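You operate a simulated robot arm through the tools that you are given. There is no shell and no other tool.

The job below is to be done with a simulated robot arm. You get a single attempt, and the scene is never put back.

TASK
Try the bush with both gauges in the grey nest, then pass or scrap it.
Fine: it passes if green enters and red does not; stand it in the PASS or SCRAP tray; gauges back in their cups.

It is judged by the outcome, as a careful person would: the job done as asked, and still so three seconds after it is handed in. It fails if anything else is knocked over, pushed out of place, dropped, spilled or broken.

THE ROBOT
A 6-joint arm with a two-finger parallel gripper, fixed in place. Base frame: the origin is on the floor under the middle of its stand, x ahead of it, y to its left, z up; the work surface is at about z = 860. Readings come in mm, rad, newtons and seconds.
With the tool pointing down near the work surface it reaches from about 360 to 760 mm from the base axis. Its first joint turns from -1.152 to 1.152 rad. Payload 2.45 kg.
Tool frame: the origin (TCP) lies between the finger pads and is the grasp point; the fingertips stand 24 mm ahead of it; z points along the fingers, y is the line along which they close. The gripper opens to 68 mm. The fingers are 17 mm wide and 10 mm thick; the gripper's body (40 by 70 mm) begins 41 mm behind the TCP.
Orientation is told as [roll, pitch, yaw] about the base's x, y, z axes, in that order, counted from this pose: with the fingers straight down and closing along the base's y, the tool's x points along the base's -x, its y along +y and its z along -z.

THE INTERFACE
- The arm moves only by the tool apply_moves. Its argument "commands" is a list of rows, each a list of 7 numbers: the shift along the tool's x, y, z in mm, then the turn, a rotation vector about the tool's x, y, z in rad, then the gripper command, from -1 (shut) to 1 (fully open), values between in proportion. In form: [[x, y, z, wx, wy, wz, gripper], ...]. A call has 1 to 20 rows; each row shifts and turns the commanded pose from where the row before left it, along the tool's axes as they then stand. Rows are played at 5 a second. More than 50 mm and 0.15 rad between two rows, or a gripper value outside its range, and nothing of the call is played. A pose out of reach is approached as far as the arm can. The call stops where the force on the tool passes 40 N (or 10 N more than at its start, if that is more) or the arm is blocked; 0.2 s more then pass. Each finger travels about 108 mm/s and halts on what it meets, pressing with about 39 N; the grip force reading is that of the motor and also rises with nothing between the fingers. The clock runs only during rows and for 0.2 s after the last one: add rows that do not move to give the fingers time. The reply holds the time, the measured pose of the TCP, the force on the tool along the base axes, the opening and the grip force, in the units named above and with some noise, with the torque about the TCP (base axes, N m) and any sound that the robot's microphone picked up.
- Cameras (640 x 400 px; columns grow to the right, rows downward): "scene" is fixed at [176.3, 411, 1463.8]; the picture's right is [-0.69, -0.73, 0.00], its down [-0.43, 0.41, -0.81] and it looks along [0.59, -0.55, -0.59] (base axes); focal length 290 px, centre (320, 200). "wrist" rides on the gripper at [84, 11, -75] in the tool frame; the picture's right is [-0.13, 0.99, 0.00], its down [-0.60, -0.08, -0.79] and it looks along [-0.79, -0.10, 0.61] (tool axes); focal length 251 px, centre (320, 200). There is no depth. A picture from a camera that has moved, and an enlarged one, comes with that camera's place and axes in the base frame and with its lens. The place of the scene camera against the robot may be out by one fixed shift of up to 12 mm in any direction.
- camera(camera): a new picture of that camera. No time passes.
- zoom(camera, box): a new picture of the part [left, top, right, bottom] of that camera's present view, enlarged. No time passes.
- finish_job(): hands the job in; it is judged then, once.

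Nothing tells you positions but the pictures and the camera data. Unless the task says otherwise, let go and move clear before handing in.

The tools are called after ">>>" by a JSON object that holds its "api" and its "payload". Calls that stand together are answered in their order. apply_moves: Moves the arm, as the interface text tells. Its arguments: {"type":"object","properties":{"commands":{"type":"array"}},"required":["commands"]} The other tools are called the same way: camera (camera) takes a picture; zoom (camera, box) takes an enlarged picture of a part of a camera's view; finish_job () hands the job in.

At the start:

```text
t: 0.0
position: [435.5, 8.5, 1191.7]
tool_rot: [0.001, -0.001, -0.001]
force: [-0.5, 0.3, -1.5]
ft_torque: [0.0, -0.01, -0.04]
finger_gap: 68.0
finger_force: 0.2
```

scene: 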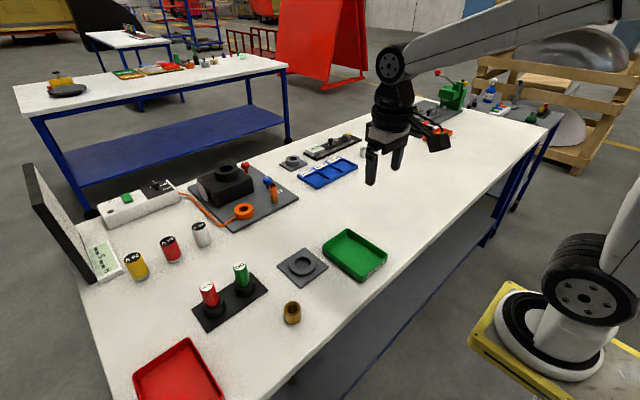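
wrist: 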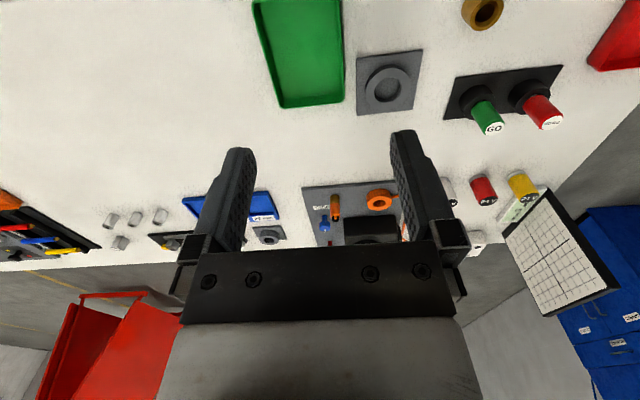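

I see a bench with a bronze bush, a grey nest, green (GO) and red (NO GO) plug gauges in black cups, and green and red trays. I will zoom in first to locate everything.

>>> {"api": "zoom", "payload": {"camera": "scene", "box": [180, 220, 400, 358]}}

>>> {"api": "zoom", "payload": {"camera": "scene", "box": [80, 140, 320, 290]}}

>>> {"api": "zoom", "payload": {"camera": "wrist", "box": [240, 0, 640, 250]}}

>>> {"api": "zoom", "payload": {"camera": "scene", "box": [100, 280, 320, 400]}}

```text
2.90 times, centred on (290, 289) of scene
camera zoom: at [176.3, 411.0, 1463.8], right [-0.69, -0.73, 0.0], down [-0.43, 0.41, -0.81], along [0.59, -0.55, -0.59], focal length 840 px, centre (407, -58)
```

zoom: 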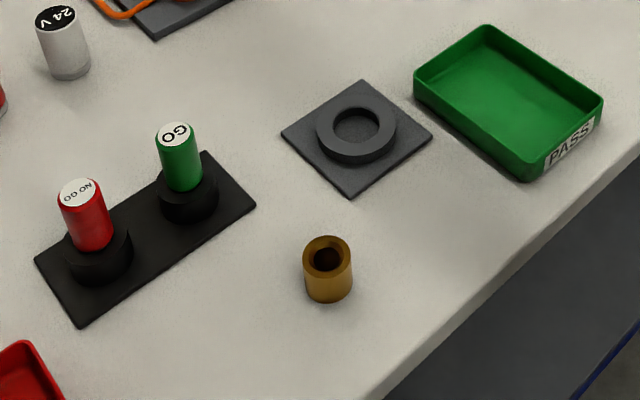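

```text
2.67 times, centred on (200, 215) of scene
camera zoom: at [176.3, 411.0, 1463.8], right [-0.69, -0.73, 0.0], down [-0.43, 0.41, -0.81], along [0.59, -0.55, -0.59], focal length 773 px, centre (640, 160)
```

zoom: 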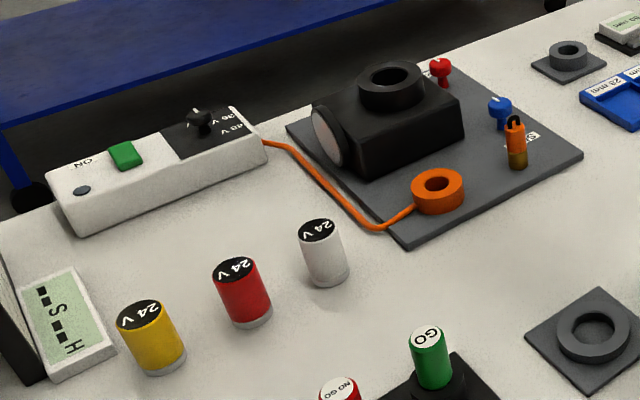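

```text
1.60 times, centred on (440, 125) of wrist
camera zoom: at [352.4, 18.9, 1268.0], right [0.13, 0.99, 0.0], down [0.6, -0.08, 0.79], along [0.79, -0.1, -0.61], focal length 402 px, centre (128, 320)
```

zoom: 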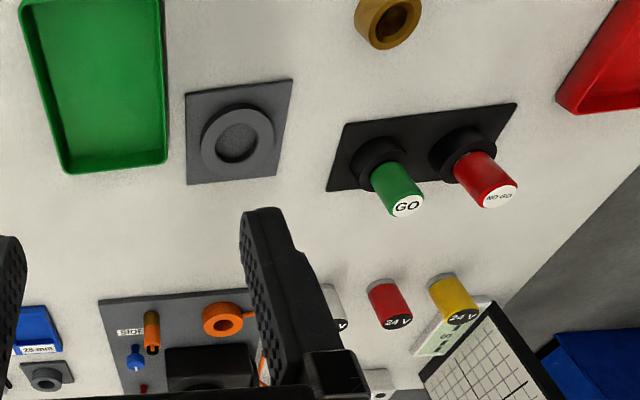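

```text
2.91 times, centred on (210, 340) of scene
camera zoom: at [176.3, 411.0, 1463.8], right [-0.69, -0.73, 0.0], down [-0.43, 0.41, -0.81], along [0.59, -0.55, -0.59], focal length 843 px, centre (640, -207)
```

zoom: 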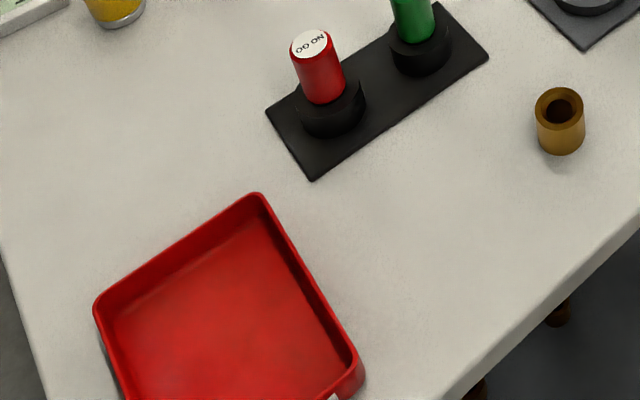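

The bush looks to be near (490, 205), the nest near (582, 103), the GO gauge near (618, 251), the NO GO gauge near (617, 330), the green tray near (513, -30) and the red tray near (540, 440). I will move above the bush and take a close view.

>>> {"api": "apply_moves", "payload": {"commands": [[-6.5, 25, 20, 0, 0, 0, 1], [-6.5, 25, 20, 0, 0, 0, 1], [-6.5, 25, 20, 0, 0, 0, 1], [-6.5, 25, 20, 0, 0, 0, 1], [-6.5, 25, 20, 0, 0, 0, 1], [-6.5, 25, 20, 0, 0, 0, 1], [-6.5, 25, 20, 0, 0, 0, 1], [-6.5, 25, 20, 0, 0, 0, 1], [0, 0, 0, 0, 0, 0, 1], [0, 0, 0, 0, 0, 0, 1]]}}

>>> {"api": "camera", "payload": {"camera": "wrist"}}

>>> {"api": "camera", "payload": {"camera": "scene"}}

```text
t: 2.2
position: [489.6, 208.1, 1031.2]
tool_rot: [0.0, 0.001, 0.001]
force: [-0.2, -1.0, 0.9]
ft_torque: [0.02, 0.01, 0.01]
finger_gap: 67.9
finger_force: 0.1
```

```text
taken
camera wrist: at [405.5, 219.7, 1107.3], right [0.13, 0.99, 0.0], down [0.6, -0.08, 0.79], along [0.79, -0.1, -0.61], focal length 251 px, centre (320, 200)
```

wrist: 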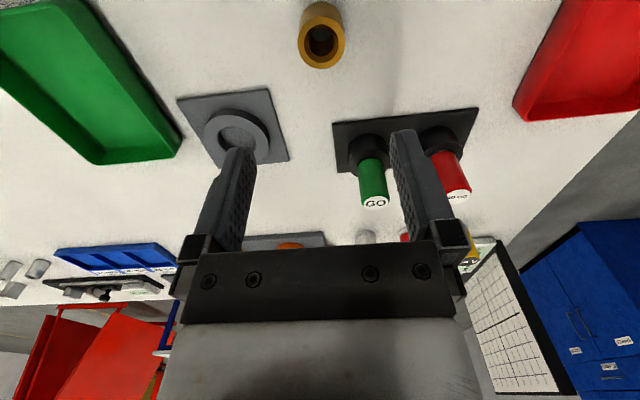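

```text
taken
```

scene: 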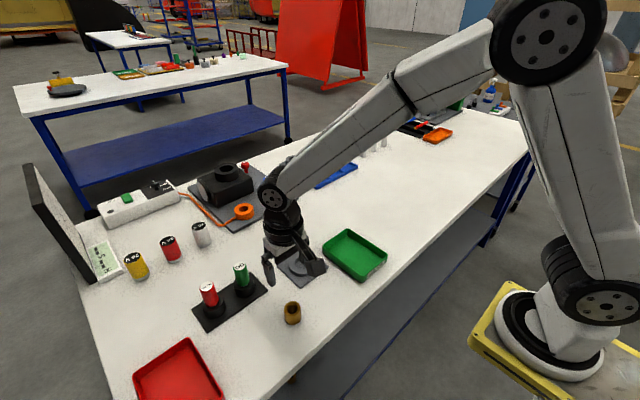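

The bush is now almost directly below the tool. I will zoom the wrist view to measure the bush, nest and gauges.

>>> {"api": "zoom", "payload": {"camera": "wrist", "box": [260, 0, 388, 80]}}

>>> {"api": "zoom", "payload": {"camera": "wrist", "box": [320, 80, 512, 220]}}

>>> {"api": "zoom", "payload": {"camera": "wrist", "box": [160, 70, 320, 170]}}

```text
5.00 times, centred on (324, 40) of wrist
camera zoom: at [405.5, 219.7, 1107.3], right [0.13, 0.99, 0.0], down [0.6, -0.08, 0.79], along [0.79, -0.1, -0.61], focal length 1257 px, centre (300, 1000)
```

zoom: 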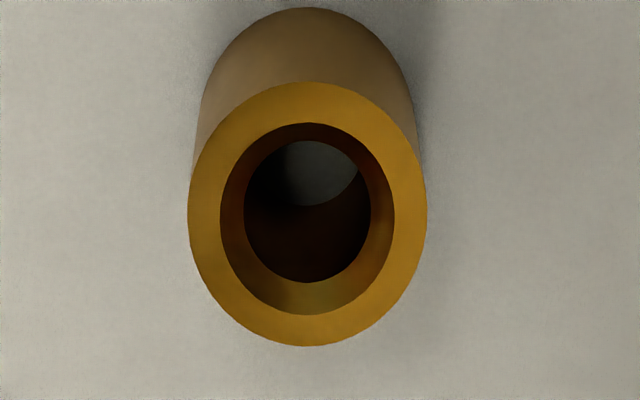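

```text
2.86 times, centred on (416, 150) of wrist
camera zoom: at [405.5, 219.7, 1107.3], right [0.13, 0.99, 0.0], down [0.6, -0.08, 0.79], along [0.79, -0.1, -0.61], focal length 718 px, centre (46, 343)
```

zoom: 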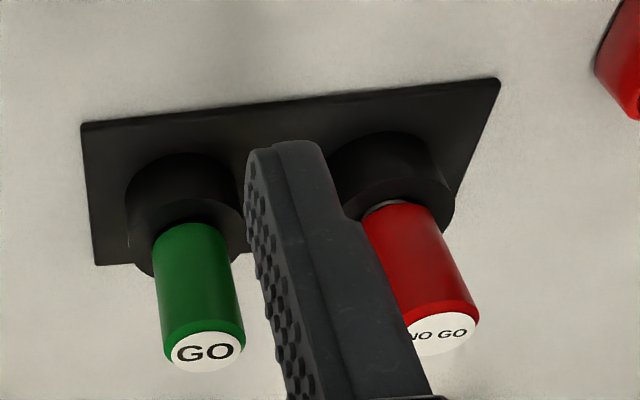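

```text
4.00 times, centred on (240, 120) of wrist
camera zoom: at [405.5, 219.7, 1107.3], right [0.13, 0.99, 0.0], down [0.6, -0.08, 0.79], along [0.79, -0.1, -0.61], focal length 1006 px, centre (640, 520)
```

zoom: 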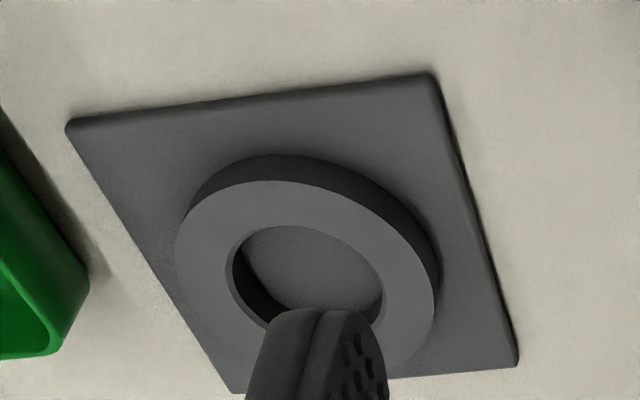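

The bush rim centre comes out near (486, 211), about 37 mm across and about 30 mm tall, with a chamfered bore. I will correct the offset, lower to just above it and look again.

>>> {"api": "apply_moves", "payload": {"commands": [[1, 1, 16, 0, 0, 0, 1], [1, 1, 16, 0, 0, 0, 1], [1, 1, 16, 0, 0, 0, 1], [0, 0, 16, 0, 0, 0, 1], [0, 0, 16, 0, 0, 0, 1], [0, 0, 0, 0, 0, 0, 1], [0, 0, 0, 0, 0, 0, 1]]}}

>>> {"api": "camera", "payload": {"camera": "wrist"}}

>>> {"api": "zoom", "payload": {"camera": "scene", "box": [230, 240, 340, 350]}}

```text
t: 3.8
position: [487.3, 212.5, 949.9]
tool_rot: [0.002, 0.003, -0.001]
force: [-0.2, -0.3, 0.8]
ft_torque: [0.0, 0.0, 0.04]
finger_gap: 68.2
finger_force: 0.0
```

```text
taken
camera wrist: at [402.8, 223.5, 1026.5], right [0.13, 0.99, 0.0], down [0.6, -0.08, 0.79], along [0.79, -0.1, -0.61], focal length 251 px, centre (320, 200)
```

wrist: 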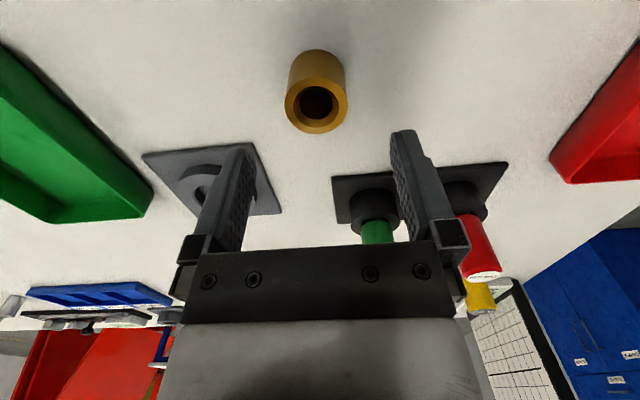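

```text
3.64 times, centred on (285, 295) of scene
camera zoom: at [176.3, 411.0, 1463.8], right [-0.69, -0.73, 0.0], down [-0.43, 0.41, -0.81], along [0.59, -0.55, -0.59], focal length 1054 px, centre (447, -146)
```

zoom: 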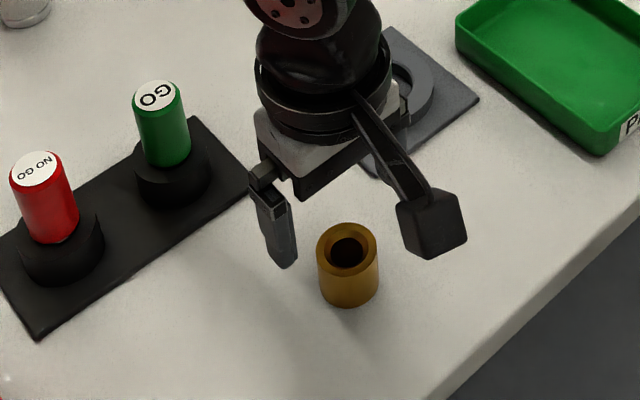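

>>> {"api": "zoom", "payload": {"camera": "wrist", "box": [240, 30, 400, 150]}}

```text
3.33 times, centred on (320, 90) of wrist
camera zoom: at [402.8, 223.5, 1026.5], right [0.13, 0.99, 0.0], down [0.6, -0.08, 0.79], along [0.79, -0.1, -0.61], focal length 838 px, centre (320, 567)
```

zoom: 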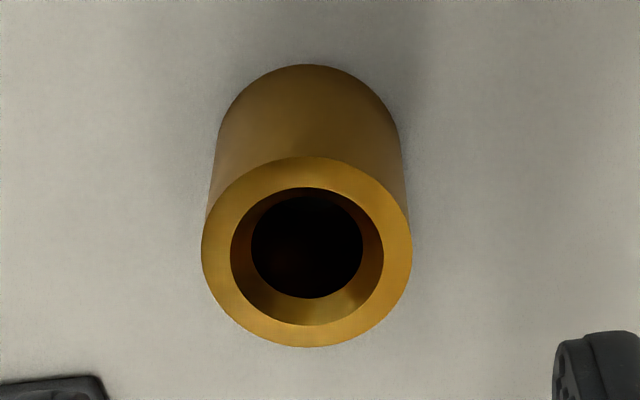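

The bush measures about 38 mm across and 30 mm tall, with its centre near (487.5, 210.7). I will lower so the fingertips are about 15 mm above the table and close on it.

>>> {"api": "apply_moves", "payload": {"commands": [[0, -0.9, 13, 0, 0, 0, 1], [0, -0.9, 13, 0, 0, 0, 1], [0, 0, 13, 0, 0, 0, 1], [0, 0, 12, 0, 0, 0, 1], [0, 0, 0, 0, 0, 0, 1], [0, 0, 0, 0, 0, 0, 0.4], [0, 0, 0, 0, 0, 0, 0.3], [0, 0, 0, 0, 0, 0, 0.2]]}}

>>> {"api": "camera", "payload": {"camera": "wrist"}}

>>> {"api": "zoom", "payload": {"camera": "scene", "box": [230, 240, 340, 350]}}

```text
t: 5.6
position: [483.6, 208.4, 901.3]
tool_rot: [-0.001, -0.001, 0.0]
force: [0.1, 0.1, 0.0]
ft_torque: [0.01, 0.02, -0.04]
finger_gap: 40.9
finger_force: 0.1
```

```text
taken
camera wrist: at [399.9, 220.2, 977.0], right [0.13, 0.99, 0.0], down [0.6, -0.08, 0.79], along [0.79, -0.1, -0.61], focal length 251 px, centre (320, 200)
```

wrist: 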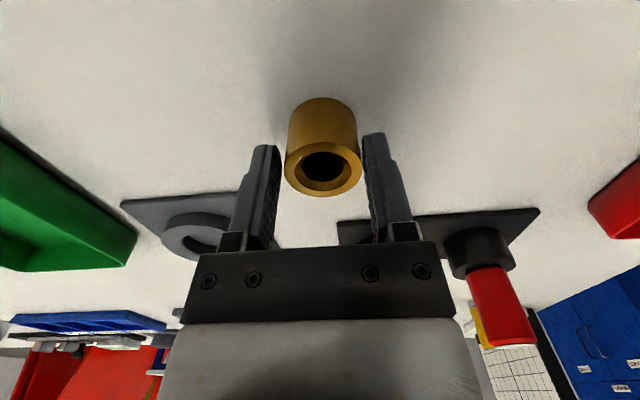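

```text
3.64 times, centred on (285, 295) of scene
camera zoom: at [176.3, 411.0, 1463.8], right [-0.69, -0.73, 0.0], down [-0.43, 0.41, -0.81], along [0.59, -0.55, -0.59], focal length 1054 px, centre (447, -146)
```

zoom: 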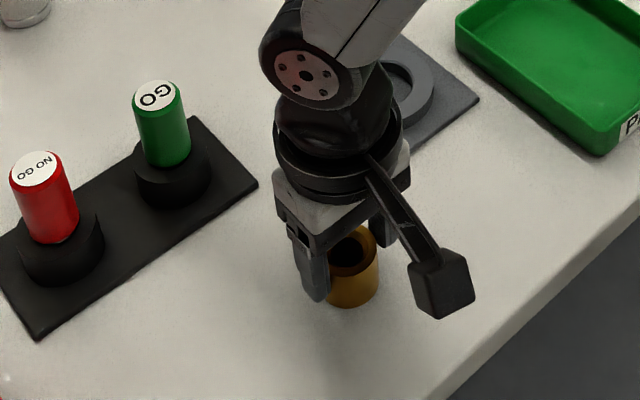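

>>> {"api": "zoom", "payload": {"camera": "wrist", "box": [220, 80, 420, 220]}}

>>> {"api": "apply_moves", "payload": {"commands": [[0, 0, 0, 0, 0, 0, 0.2], [0, 0, 0, 0, 0, 0, 0.2]]}}

>>> {"api": "zoom", "payload": {"camera": "wrist", "box": [220, 80, 420, 220]}}

>>> {"api": "apply_moves", "payload": {"commands": [[0, 0, 0, 0, 0, 0, 0.2], [0, 0, 0, 0, 0, 0, 0.2]]}}

```text
2.86 times, centred on (320, 150) of wrist
camera zoom: at [399.9, 220.2, 977.0], right [0.13, 0.99, 0.0], down [0.6, -0.08, 0.79], along [0.79, -0.1, -0.61], focal length 718 px, centre (320, 343)
```

zoom: 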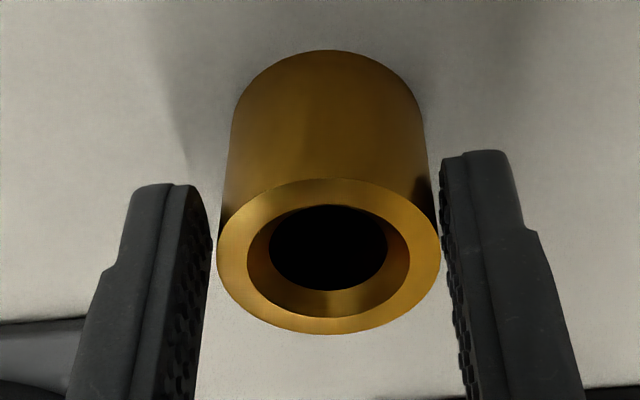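

```text
t: 6.2
position: [484.0, 209.3, 901.4]
tool_rot: [0.001, -0.001, 0.001]
force: [-0.3, -0.1, 1.0]
ft_torque: [0.01, 0.0, 0.04]
finger_gap: 40.8
finger_force: 0.1
```

```text
2.86 times, centred on (320, 150) of wrist
camera zoom: at [399.9, 220.2, 977.0], right [0.13, 0.99, 0.0], down [0.6, -0.08, 0.79], along [0.79, -0.1, -0.61], focal length 718 px, centre (320, 343)
```

zoom: 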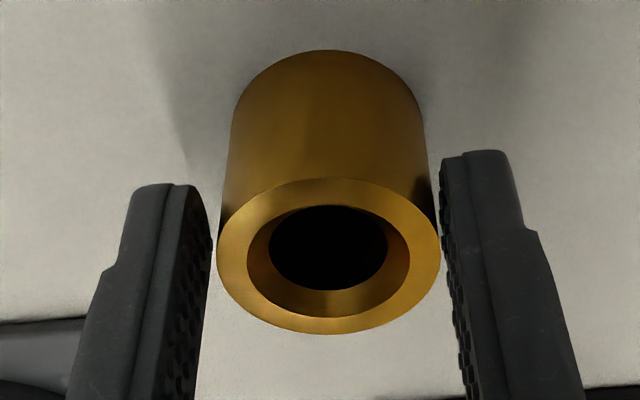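

```text
t: 6.8
position: [482.7, 209.5, 901.5]
tool_rot: [0.0, 0.0, 0.0]
force: [0.8, 0.2, 0.6]
ft_torque: [0.03, 0.03, -0.02]
finger_gap: 40.6
finger_force: 0.0
```

The bush sits about 4 mm forward of and 1.5 mm to the left of the grip centre. I will open a little, correct that, and check again.

>>> {"api": "apply_moves", "payload": {"commands": [[0, 0, 0, 0, 0, 0, 0.5], [-2, 0.7, 0, 0, 0, 0, 0.5], [-2, 0.7, 0, 0, 0, 0, 0.5], [0, 0, 0, 0, 0, 0, 0.5], [0, 0, 0, 0, 0, 0, 0.5]]}}

>>> {"api": "zoom", "payload": {"camera": "wrist", "box": [220, 80, 420, 220]}}

```text
t: 8.0
position: [487.0, 209.0, 902.0]
tool_rot: [-0.001, 0.0, 0.001]
force: [-0.1, -0.1, 0.1]
ft_torque: [0.01, -0.04, -0.01]
finger_gap: 51.1
finger_force: 0.1
```

```text
2.86 times, centred on (320, 150) of wrist
camera zoom: at [404.1, 220.8, 977.1], right [0.13, 0.99, 0.0], down [0.6, -0.08, 0.79], along [0.79, -0.1, -0.61], focal length 718 px, centre (320, 343)
```

zoom: 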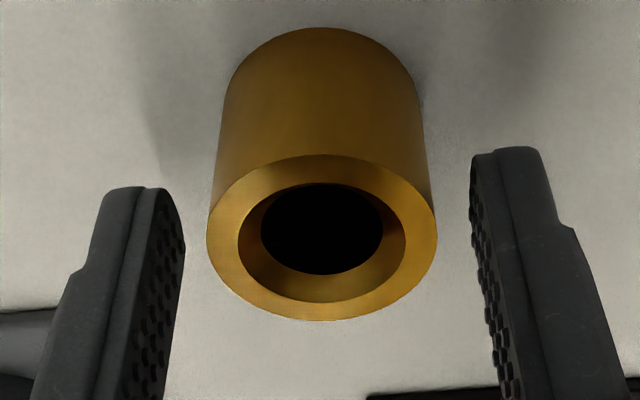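

The bush is now centred between the fingers to within 1 mm, so I will close on it.

>>> {"api": "apply_moves", "payload": {"commands": [[0, 0, 0, 0, 0, 0, 0.3], [0, 0, 0, 0, 0, 0, 0.2], [0, 0, 0, 0, 0, 0, 0.1], [0, 0, 0, 0, 0, 0, -1], [0, 0, 0, 0, 0, 0, -1], [0, 0, 0, 0, 0, 0, -1]]}}

>>> {"api": "zoom", "payload": {"camera": "wrist", "box": [220, 80, 420, 220]}}

```text
t: 9.4
position: [487.4, 209.6, 901.8]
tool_rot: [0.0, 0.001, 0.001]
force: [0.4, 0.8, -0.2]
ft_torque: [-0.01, -0.02, -0.03]
finger_gap: 33.4
finger_force: 38.9
```

```text
2.86 times, centred on (320, 150) of wrist
camera zoom: at [404.0, 220.8, 977.1], right [0.13, 0.99, 0.0], down [0.6, -0.08, 0.79], along [0.79, -0.1, -0.61], focal length 718 px, centre (320, 343)
```

zoom: 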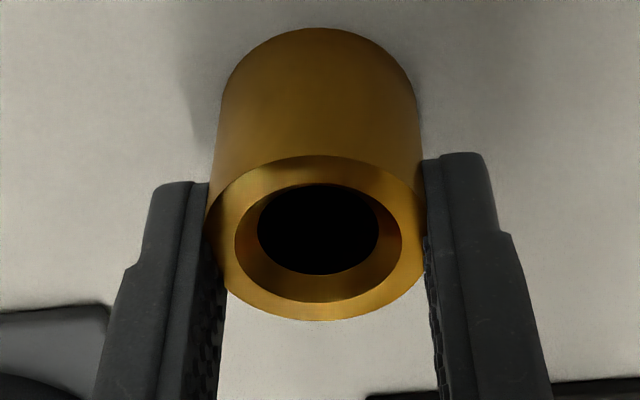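

The bush is gripped. I will lift it and move over towards the grey nest, staying high enough to see the ring clear of the bush.

>>> {"api": "apply_moves", "payload": {"commands": [[0, 0, -10, 0, 0, 0, -1], [0, 0, -20, 0, 0, 0, -1], [0, 0, -25, 0, 0, 0, -1], [0, 0, -25, 0, 0, 0, -1], [-10, -18, -10, 0, 0, 0, -1], [-10, -18, -10, 0, 0, 0, -1], [-10, -18, -10, 0, 0, 0, -1], [-10, -18, -10, 0, 0, 0, -1], [-10, -18, 0, 0, 0, 0, -1], [-10, -18, 0, 0, 0, 0, -1], [0, 0, 0, 0, 0, 0, -1], [0, 0, 0, 0, 0, 0, -1]]}}

>>> {"api": "camera", "payload": {"camera": "wrist"}}

>>> {"api": "camera", "payload": {"camera": "scene"}}

```text
t: 12.0
position: [547.7, 104.0, 1021.1]
tool_rot: [0.0, -0.001, 0.0]
force: [0.2, 0.5, -1.5]
ft_torque: [-0.02, 0.01, 0.02]
finger_gap: 33.5
finger_force: 39.1
```

```text
taken
camera wrist: at [463.7, 114.9, 1097.2], right [0.13, 0.99, 0.0], down [0.6, -0.08, 0.79], along [0.79, -0.1, -0.61], focal length 251 px, centre (320, 200)
```

wrist: 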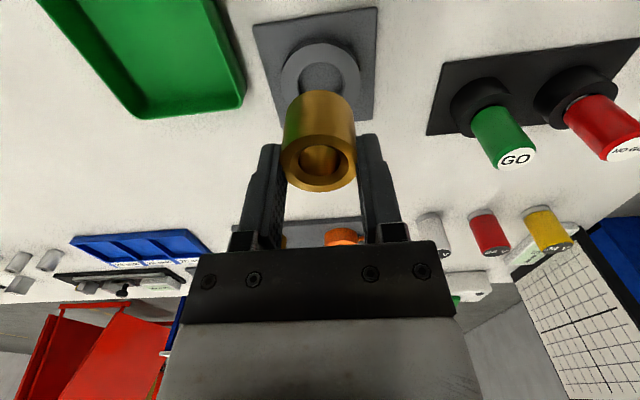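

```text
taken
```

scene: 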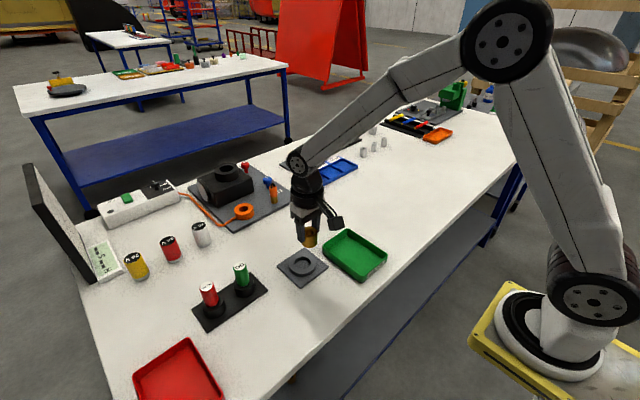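

The nest ring is now visible just beyond the held bush. I will zoom in to measure the nest and both gauge cups.

>>> {"api": "zoom", "payload": {"camera": "wrist", "box": [220, 0, 420, 200]}}

>>> {"api": "zoom", "payload": {"camera": "wrist", "box": [420, 40, 640, 180]}}

```text
2.00 times, centred on (320, 100) of wrist
camera zoom: at [463.7, 114.9, 1097.2], right [0.13, 0.99, 0.0], down [0.6, -0.08, 0.79], along [0.79, -0.1, -0.61], focal length 503 px, centre (320, 400)
```

zoom: 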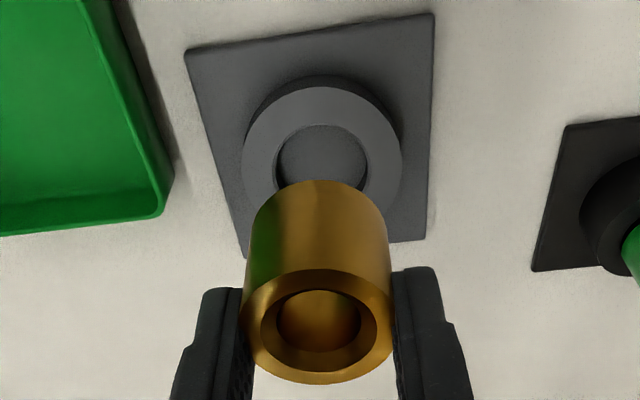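

```text
2.86 times, centred on (530, 110) of wrist
camera zoom: at [463.7, 114.9, 1097.2], right [0.13, 0.99, 0.0], down [0.6, -0.08, 0.79], along [0.79, -0.1, -0.61], focal length 718 px, centre (-280, 457)
```

zoom: 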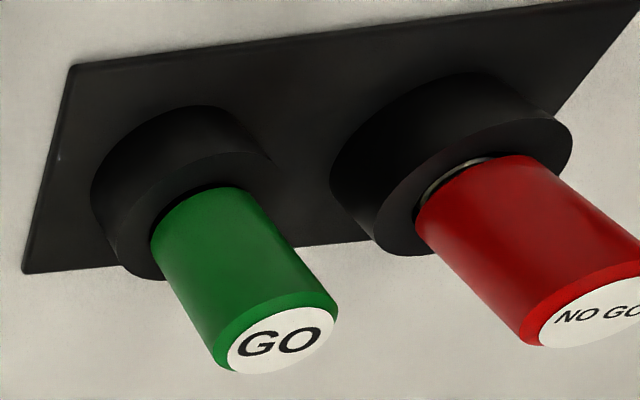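

The nest centre comes out near (583, 101.5), with an opening of about 42 mm against the bush's 37 mm. I will move over it and lower to just above the ring for an alignment check.

>>> {"api": "apply_moves", "payload": {"commands": [[-12.2, -1.2, 0, 0, 0, 0, -1], [-12.2, -1.2, 0, 0, 0, 0, -1], [-12.2, -1.2, 0, 0, 0, 0, -1], [0, 0, 20, 0, 0, 0, -1], [0, 0, 20, 0, 0, 0, -1], [0, 0, 20, 0, 0, 0, -1], [0, 0, 20, 0, 0, 0, -1], [0, 0, 6, 0, 0, 0, -1], [0, 0, 0, 0, 0, 0, -1], [0, 0, 0, 0, 0, 0, -1]]}}

>>> {"api": "zoom", "payload": {"camera": "wrist", "box": [220, 50, 420, 220]}}

>>> {"api": "zoom", "payload": {"camera": "scene", "box": [260, 200, 360, 300]}}

```text
t: 14.2
position: [584.5, 99.0, 935.3]
tool_rot: [-0.001, 0.001, 0.0]
force: [0.6, -0.3, -0.8]
ft_torque: [0.0, 0.03, -0.01]
finger_gap: 33.3
finger_force: 39.1
```

```text
2.35 times, centred on (320, 135) of wrist
camera zoom: at [502.0, 110.3, 1010.6], right [0.13, 0.99, 0.0], down [0.6, -0.08, 0.79], along [0.79, -0.1, -0.61], focal length 592 px, centre (320, 353)
```

zoom: 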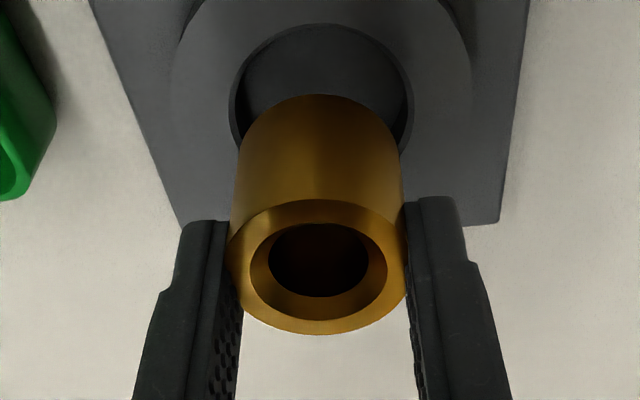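

```text
4.00 times, centred on (310, 250) of scene
camera zoom: at [176.3, 411.0, 1463.8], right [-0.69, -0.73, 0.0], down [-0.43, 0.41, -0.81], along [0.59, -0.55, -0.59], focal length 1160 px, centre (360, 0)
```

zoom: 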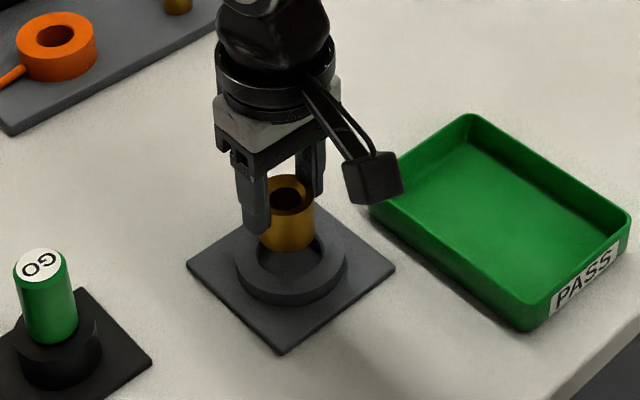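

>>> {"api": "zoom", "payload": {"camera": "scene", "box": [280, 230, 340, 280]}}

>>> {"api": "zoom", "payload": {"camera": "wrist", "box": [260, 50, 380, 125]}}

```text
8.00 times, centred on (310, 255) of scene
camera zoom: at [176.3, 411.0, 1463.8], right [-0.69, -0.73, 0.0], down [-0.43, 0.41, -0.81], along [0.59, -0.55, -0.59], focal length 2319 px, centre (400, -240)
```

zoom: 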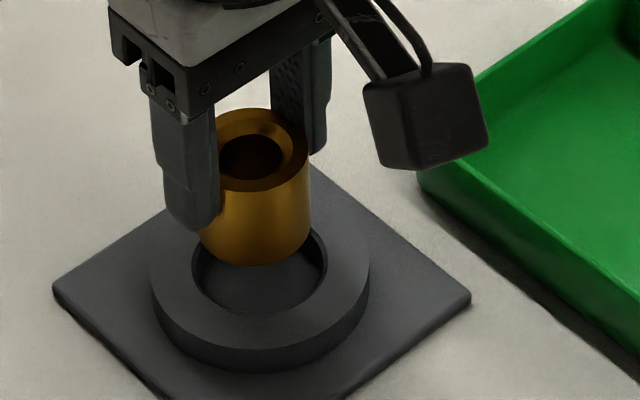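

```text
5.33 times, centred on (320, 88) of wrist
camera zoom: at [502.0, 110.3, 1010.6], right [0.13, 0.99, 0.0], down [0.6, -0.08, 0.79], along [0.79, -0.1, -0.61], focal length 1341 px, centre (320, 800)
```

zoom: 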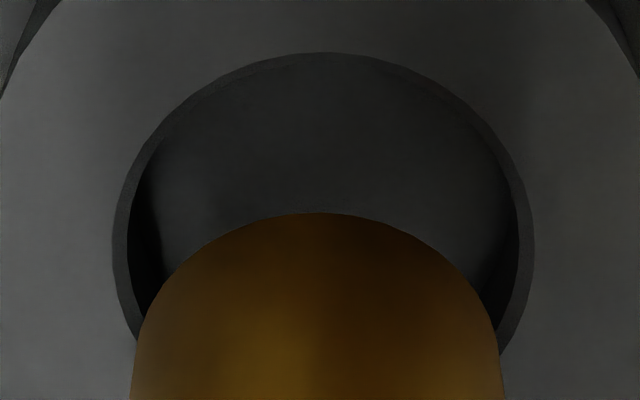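

The nest opening is chamfered and has a few mm of clearance. The bush needs about 2.5 mm back and 1 mm left, so I will correct that and lower it gradually into the nest.

>>> {"api": "apply_moves", "payload": {"commands": [[2.5, 1.1, 0, 0, 0, 0, -1], [0, 0, 0, 0, 0, 0, -1], [0, 0, 5, 0, 0, 0, -1], [0, 0, 4, 0, 0, 0, -1], [0, 0, 4, 0, 0, 0, -1], [0, 0, 0, 0, 0, 0, -1], [0, 0, 0, 0, 0, 0, -1]]}}

>>> {"api": "zoom", "payload": {"camera": "wrist", "box": [220, 50, 420, 220]}}

>>> {"api": "zoom", "payload": {"camera": "scene", "box": [280, 230, 340, 280]}}

```text
t: 15.8
position: [584.3, 100.6, 922.8]
tool_rot: [-0.001, 0.001, 0.001]
force: [0.4, 0.6, -1.3]
ft_torque: [-0.02, 0.01, -0.01]
finger_gap: 33.3
finger_force: 38.9
```

```text
2.35 times, centred on (320, 135) of wrist
camera zoom: at [500.5, 111.7, 998.5], right [0.13, 0.99, 0.0], down [0.6, -0.08, 0.79], along [0.79, -0.1, -0.61], focal length 592 px, centre (320, 353)
```

zoom: 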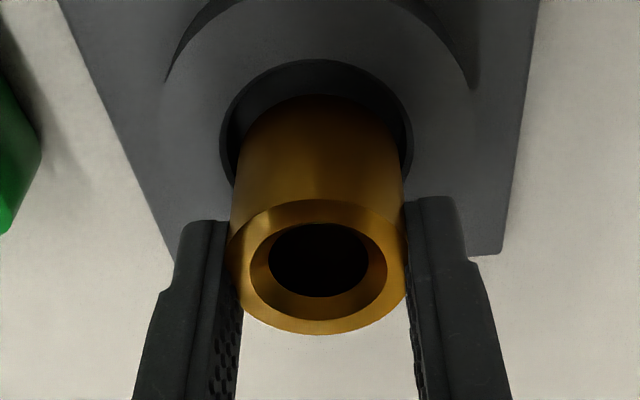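

```text
8.00 times, centred on (310, 255) of scene
camera zoom: at [176.3, 411.0, 1463.8], right [-0.69, -0.73, 0.0], down [-0.43, 0.41, -0.81], along [0.59, -0.55, -0.59], focal length 2319 px, centre (400, -240)
```

zoom: 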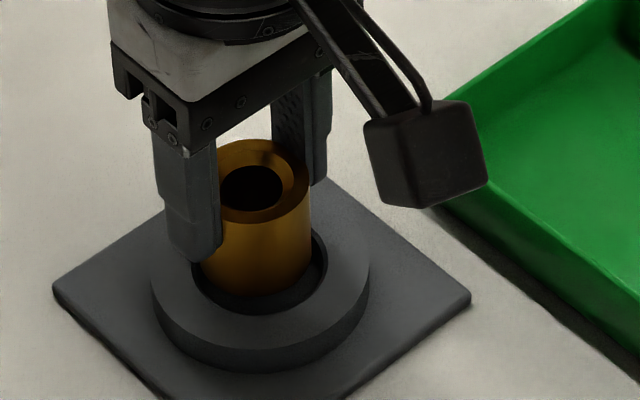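

The bush is entering the opening with about 1 mm of offset left. I will make that small correction and lower slowly to the nest floor, watching the force.

>>> {"api": "apply_moves", "payload": {"commands": [[1.3, -0.4, 0, 0, 0, 0, -1], [0, 0, 2, 0, 0, 0, -1], [0, 0, 2, 0, 0, 0, -1], [0, 0, 2, 0, 0, 0, -1], [0, 0, 0, 0, 0, 0, -1]]}}

>>> {"api": "zoom", "payload": {"camera": "wrist", "box": [220, 50, 420, 220]}}

>>> {"api": "zoom", "payload": {"camera": "scene", "box": [280, 230, 340, 280]}}

```text
t: 17.0
position: [581.4, 100.5, 915.4]
tool_rot: [0.002, -0.001, 0.0]
force: [1.2, 0.0, -1.8]
ft_torque: [0.0, 0.04, -0.04]
finger_gap: 33.6
finger_force: 38.7
```

```text
2.35 times, centred on (320, 135) of wrist
camera zoom: at [498.1, 111.2, 992.2], right [0.13, 0.99, 0.0], down [0.6, -0.08, 0.79], along [0.79, -0.1, -0.61], focal length 592 px, centre (320, 353)
```

zoom: 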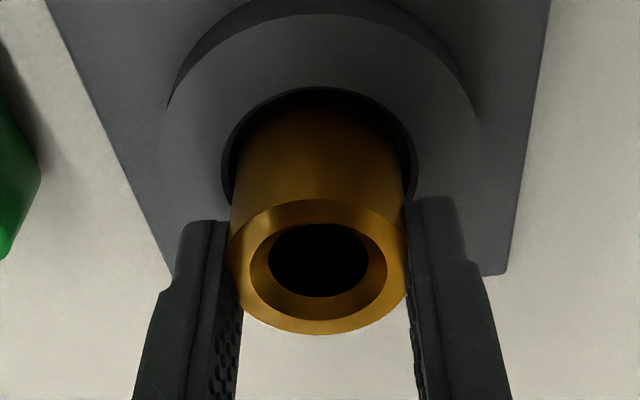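

```text
8.00 times, centred on (310, 255) of scene
camera zoom: at [176.3, 411.0, 1463.8], right [-0.69, -0.73, 0.0], down [-0.43, 0.41, -0.81], along [0.59, -0.55, -0.59], focal length 2319 px, centre (400, -240)
```

zoom: 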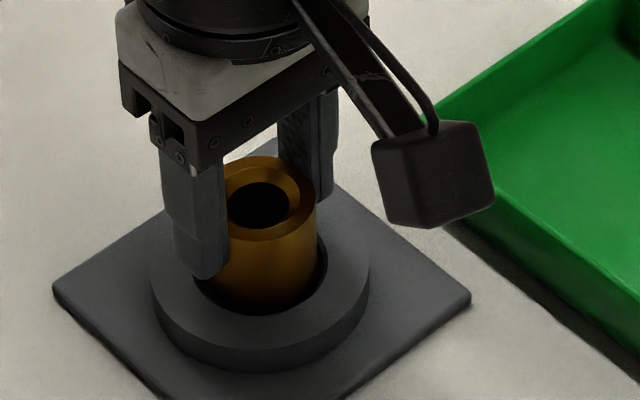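

>>> {"api": "apply_moves", "payload": {"commands": [[-0.6, 0, 1.5, 0, 0, 0, -1], [0, 0, 1.5, 0, 0, 0, -1], [0, 0, 1.5, 0, 0, 0, -1], [0, 0, 0, 0, 0, 0, -1]]}}

>>> {"api": "zoom", "payload": {"camera": "wrist", "box": [220, 50, 420, 220]}}

>>> {"api": "zoom", "payload": {"camera": "scene", "box": [280, 230, 340, 280]}}

```text
t: 18.0
position: [581.9, 98.3, 910.3]
tool_rot: [0.002, -0.001, 0.0]
force: [-0.1, -0.6, -1.0]
ft_torque: [0.0, -0.02, 0.01]
finger_gap: 33.2
finger_force: 39.2
```

```text
2.35 times, centred on (320, 135) of wrist
camera zoom: at [498.7, 110.5, 987.0], right [0.13, 0.99, 0.0], down [0.6, -0.08, 0.79], along [0.79, -0.1, -0.61], focal length 592 px, centre (320, 353)
```

zoom: 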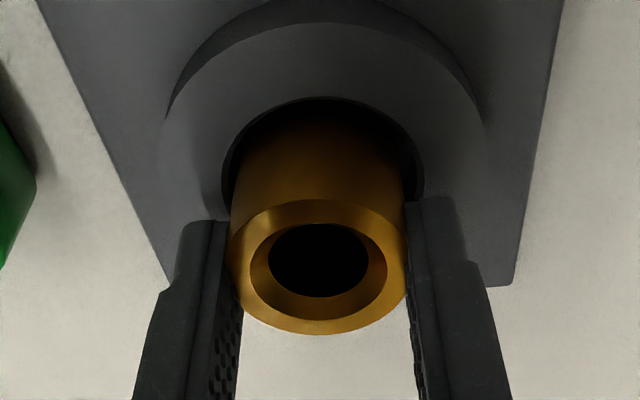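

```text
8.00 times, centred on (310, 255) of scene
camera zoom: at [176.3, 411.0, 1463.8], right [-0.69, -0.73, 0.0], down [-0.43, 0.41, -0.81], along [0.59, -0.55, -0.59], focal length 2319 px, centre (400, -240)
```

zoom: 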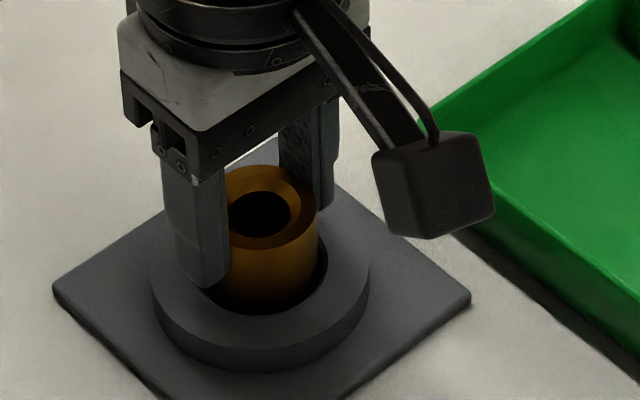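

>>> {"api": "apply_moves", "payload": {"commands": [[0, 0.8, 0, 0, 0, 0, -1], [0, 0, 1.2, 0, 0, 0, -1], [0, 0, 1.2, 0, 0, 0, -1], [0, 0, 0, 0, 0, 0, -1]]}}

>>> {"api": "apply_moves", "payload": {"commands": [[0, 0, 1, 0, 0, 0, -1], [0, 0, 0, 0, 0, 0, -1]]}}

>>> {"api": "apply_moves", "payload": {"commands": [[0, 0, 1, 0, 0, 0, -1], [0, 0, 0, 0, 0, 0, -1]]}}

>>> {"api": "zoom", "payload": {"camera": "wrist", "box": [220, 50, 420, 220]}}

>>> {"api": "zoom", "payload": {"camera": "scene", "box": [280, 230, 340, 280]}}

```text
t: 19.0
position: [582.8, 99.9, 909.3]
tool_rot: [0.0, 0.0, -0.002]
force: [0.4, 0.0, -1.9]
ft_torque: [-0.01, -0.01, -0.01]
finger_gap: 33.3
finger_force: 38.7
```

```text
t: 19.6
position: [582.1, 100.2, 907.7]
tool_rot: [-0.001, -0.001, -0.001]
force: [0.2, -0.2, -1.6]
ft_torque: [0.02, 0.01, 0.0]
finger_gap: 33.2
finger_force: 39.5
```

```text
t: 20.2
position: [582.2, 99.4, 907.1]
tool_rot: [-0.001, 0.0, 0.0]
force: [-0.9, -0.1, -1.4]
ft_torque: [-0.02, -0.06, -0.01]
finger_gap: 33.2
finger_force: 39.1
```

```text
2.35 times, centred on (320, 135) of wrist
camera zoom: at [499.2, 110.9, 983.4], right [0.13, 0.99, 0.0], down [0.6, -0.08, 0.79], along [0.79, -0.1, -0.61], focal length 592 px, centre (320, 353)
```

zoom: 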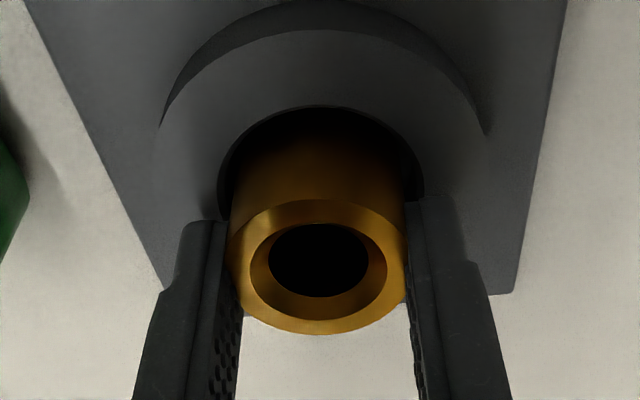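

```text
8.00 times, centred on (310, 255) of scene
camera zoom: at [176.3, 411.0, 1463.8], right [-0.69, -0.73, 0.0], down [-0.43, 0.41, -0.81], along [0.59, -0.55, -0.59], focal length 2319 px, centre (400, -240)
```

zoom: 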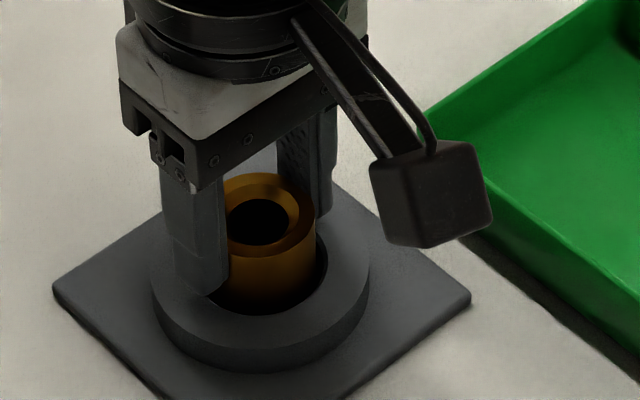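

No contact yet at TCP 908.4. I will keep lowering in 1 mm steps.

>>> {"api": "apply_moves", "payload": {"commands": [[0, 0, 1, 0, 0, 0, -1], [0, 0, 0, 0, 0, 0, -1]]}}

>>> {"api": "apply_moves", "payload": {"commands": [[0, 0, 1, 0, 0, 0, -1], [0, 0, 0, 0, 0, 0, -1]]}}

>>> {"api": "apply_moves", "payload": {"commands": [[0, 0, 1, 0, 0, 0, -1], [0, 0, 0, 0, 0, 0, -1]]}}

>>> {"api": "zoom", "payload": {"camera": "wrist", "box": [220, 50, 420, 220]}}

>>> {"api": "zoom", "payload": {"camera": "scene", "box": [280, 230, 340, 280]}}

```text
t: 20.8
position: [582.7, 100.0, 908.2]
tool_rot: [0.0, -0.003, 0.0]
force: [-6.3, -3.6, 18.1]
ft_torque: [-0.13, 0.53, 0.06]
finger_gap: 33.4
finger_force: 39.2
```

```text
t: 21.4
position: [582.9, 98.9, 906.7]
tool_rot: [0.001, -0.001, -0.001]
force: [-9.1, -5.3, 27.5]
ft_torque: [-0.13, 0.25, -0.03]
finger_gap: 33.5
finger_force: 39.1
```

```text
t: 22.0
position: [582.5, 99.9, 906.2]
tool_rot: [0.0, -0.005, 0.0]
force: [-4.8, -9.4, 33.9]
ft_torque: [-0.31, 0.39, 0.0]
finger_gap: 33.2
finger_force: 39.5
```

```text
2.35 times, centred on (320, 135) of wrist
camera zoom: at [499.6, 111.1, 981.0], right [0.13, 0.99, 0.0], down [0.6, -0.08, 0.8], along [0.79, -0.1, -0.61], focal length 592 px, centre (320, 353)
```

zoom: 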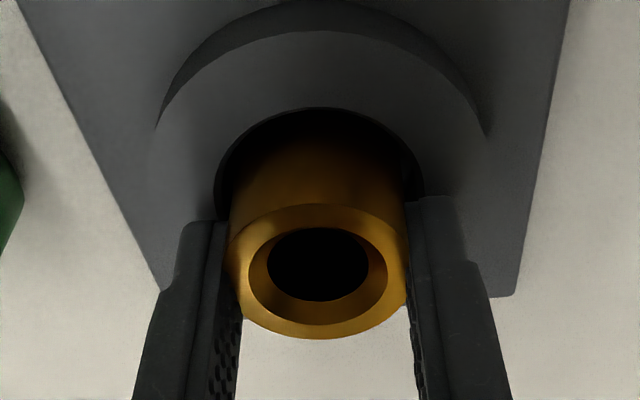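

```text
8.00 times, centred on (310, 255) of scene
camera zoom: at [175.5, 410.6, 1464.0], right [-0.69, -0.73, 0.0], down [-0.43, 0.41, -0.81], along [0.59, -0.55, -0.59], focal length 2319 px, centre (400, -240)
```

zoom: 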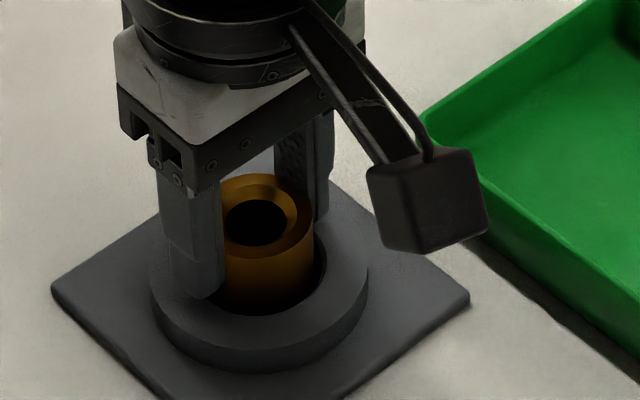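

The bush has touched the nest floor at TCP about 907, with the force rising to 34 N. I will relieve the pressure, then open and check that it is seated upright.

>>> {"api": "apply_moves", "payload": {"commands": [[0, 0, -1, 0, 0, 0, -1], [0, 0, -1, 0, 0, 0, -1], [0, 0, 0, 0, 0, 0, -1]]}}

>>> {"api": "apply_moves", "payload": {"commands": [[0, 0, 0, 0, 0, 0, 0.1], [0, 0, 0, 0, 0, 0, 0.2], [0, 0, 0, 0, 0, 0, 0.3], [0, 0, 0, 0, 0, 0, 0.6], [0, 0, 0, 0, 0, 0, 0.6]]}}

>>> {"api": "zoom", "payload": {"camera": "wrist", "box": [220, 50, 420, 220]}}

>>> {"api": "zoom", "payload": {"camera": "scene", "box": [280, 230, 340, 280]}}

```text
t: 22.8
position: [581.6, 99.9, 906.1]
tool_rot: [0.0, -0.002, 0.0]
force: [3.6, -0.1, 9.9]
ft_torque: [0.01, -0.32, 0.02]
finger_gap: 33.5
finger_force: 39.0
```

```text
t: 24.0
position: [582.3, 99.2, 907.0]
tool_rot: [0.0, 0.001, 0.001]
force: [0.3, 0.6, 1.0]
ft_torque: [0.02, -0.01, 0.0]
finger_gap: 54.3
finger_force: 0.2
```

```text
2.35 times, centred on (320, 135) of wrist
camera zoom: at [499.0, 111.2, 981.7], right [0.13, 0.99, 0.0], down [0.6, -0.08, 0.79], along [0.79, -0.1, -0.61], focal length 592 px, centre (320, 353)
```

zoom: 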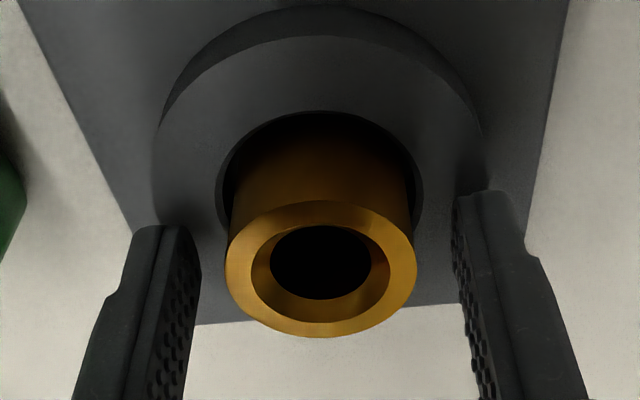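

```text
8.00 times, centred on (310, 255) of scene
camera zoom: at [176.3, 411.0, 1463.8], right [-0.69, -0.73, 0.0], down [-0.43, 0.41, -0.81], along [0.59, -0.55, -0.59], focal length 2319 px, centre (400, -240)
```

zoom: 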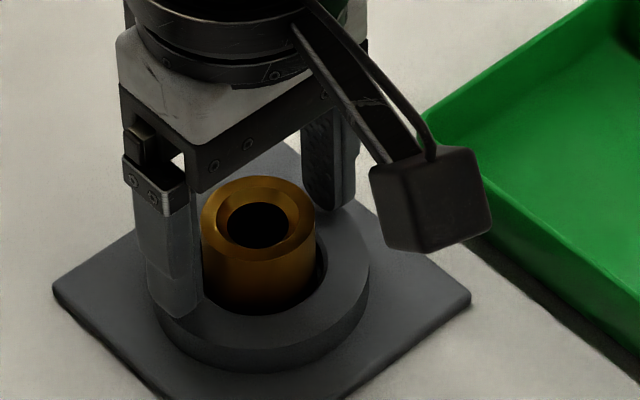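

The bush is standing upright in the nest. I will rise clear and go over the GO gauge, whose top I place near (621, 251.5, 951).

>>> {"api": "apply_moves", "payload": {"commands": [[0, 0, -8, 0, 0, 0, 0.6], [0, 0, -20, 0, 0, 0, 0.6], [0, 0, -25, 0, 0, 0, 0.6], [0, 0, -25, 0, 0, 0, 0.6], [0, 0, -25, 0, 0, 0, 0.6], [-6.3, 25.2, 0, 0, 0, 0, 0.6], [-6.3, 25.2, 0, 0, 0, 0, 0.6], [-6.3, 25.2, 0, 0, 0, 0, 0.6], [-6.3, 25.2, 0, 0, 0, 0, 0.6], [-6.3, 25.2, 0, 0, 0, 0, 0.6], [-6.3, 25.2, 0, 0, 0, 0, 0.6], [0, 0, 0, 0, 0, 0, 0.6], [0, 0, 0, 0, 0, 0, 0.6]]}}

>>> {"api": "camera", "payload": {"camera": "wrist"}}

>>> {"api": "zoom", "payload": {"camera": "scene", "box": [180, 200, 360, 340]}}

```text
t: 26.8
position: [620.7, 248.7, 1010.1]
tool_rot: [0.0, -0.001, 0.001]
force: [0.0, 0.3, 0.7]
ft_torque: [-0.01, -0.03, -0.01]
finger_gap: 54.3
finger_force: 0.0
```

```text
taken
camera wrist: at [537.1, 260.6, 1085.0], right [0.13, 0.99, 0.0], down [0.6, -0.08, 0.79], along [0.79, -0.1, -0.61], focal length 251 px, centre (320, 200)
```

wrist: 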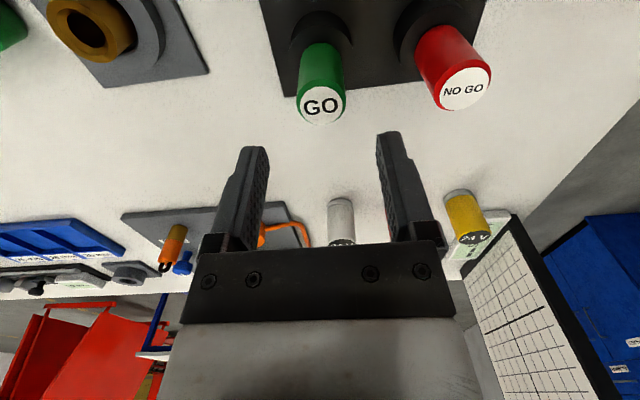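

```text
2.86 times, centred on (270, 270) of scene
camera zoom: at [176.3, 411.0, 1463.8], right [-0.69, -0.73, 0.0], down [-0.43, 0.41, -0.81], along [0.59, -0.55, -0.59], focal length 828 px, centre (463, 0)
```

zoom: 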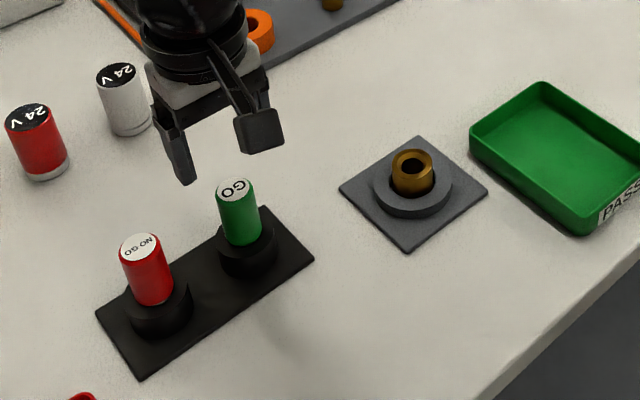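

>>> {"api": "zoom", "payload": {"camera": "wrist", "box": [260, 0, 420, 140]}}

>>> {"api": "zoom", "payload": {"camera": "wrist", "box": [380, 0, 520, 120]}}

>>> {"api": "zoom", "payload": {"camera": "scene", "box": [190, 250, 280, 330]}}

>>> {"api": "zoom", "payload": {"camera": "scene", "box": [270, 230, 350, 300]}}

```text
2.86 times, centred on (340, 70) of wrist
camera zoom: at [537.1, 260.6, 1085.0], right [0.13, 0.99, 0.0], down [0.6, -0.08, 0.79], along [0.79, -0.1, -0.61], focal length 718 px, centre (263, 571)
```

zoom: 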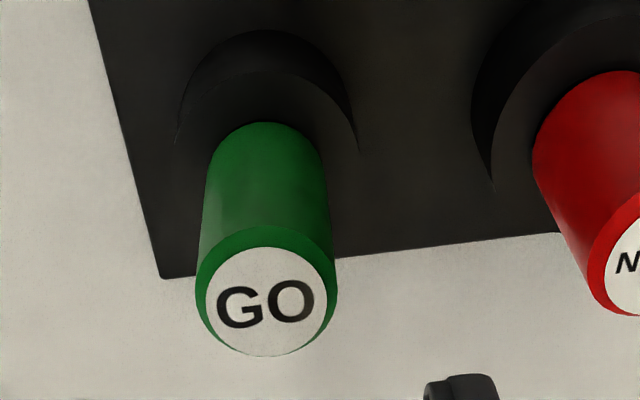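

```text
3.33 times, centred on (450, 60) of wrist
camera zoom: at [537.1, 260.6, 1085.0], right [0.13, 0.99, 0.0], down [0.6, -0.08, 0.79], along [0.79, -0.1, -0.61], focal length 838 px, centre (-113, 667)
```

zoom: 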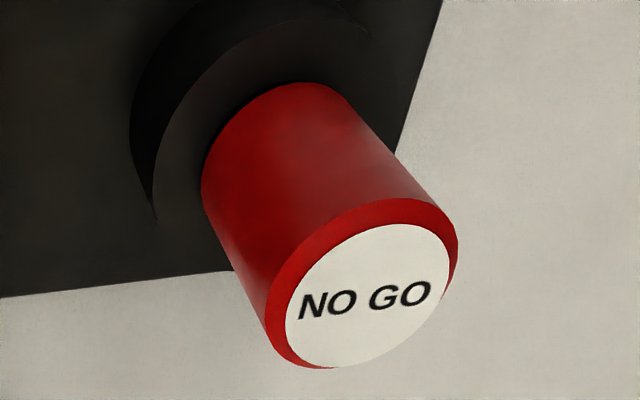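

```text
5.00 times, centred on (235, 290) of scene
camera zoom: at [176.3, 411.0, 1463.8], right [-0.69, -0.73, 0.0], down [-0.43, 0.41, -0.81], along [0.59, -0.55, -0.59], focal length 1449 px, centre (745, -250)
```

zoom: 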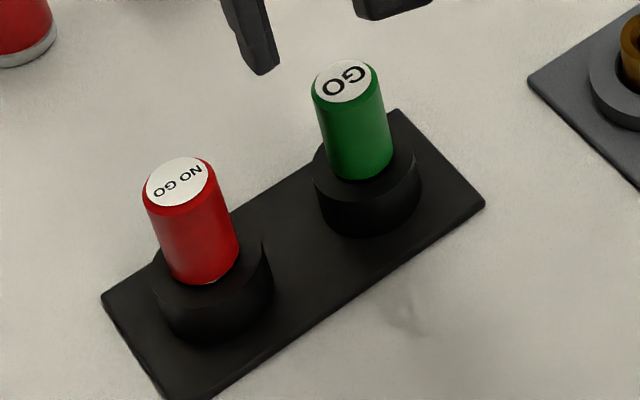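

```text
5.71 times, centred on (310, 265) of scene
camera zoom: at [176.3, 411.0, 1463.8], right [-0.69, -0.73, 0.0], down [-0.43, 0.41, -0.81], along [0.59, -0.55, -0.59], focal length 1656 px, centre (377, -171)
```

zoom: 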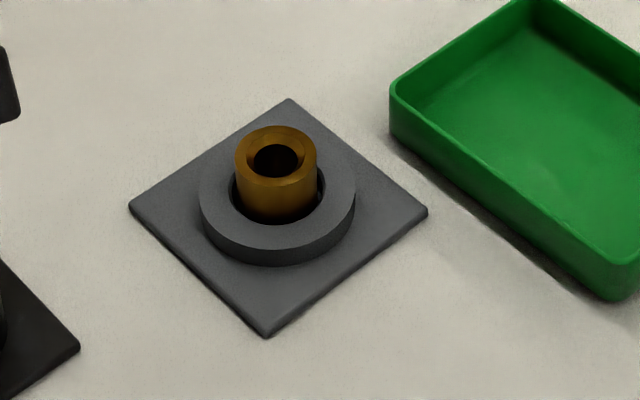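

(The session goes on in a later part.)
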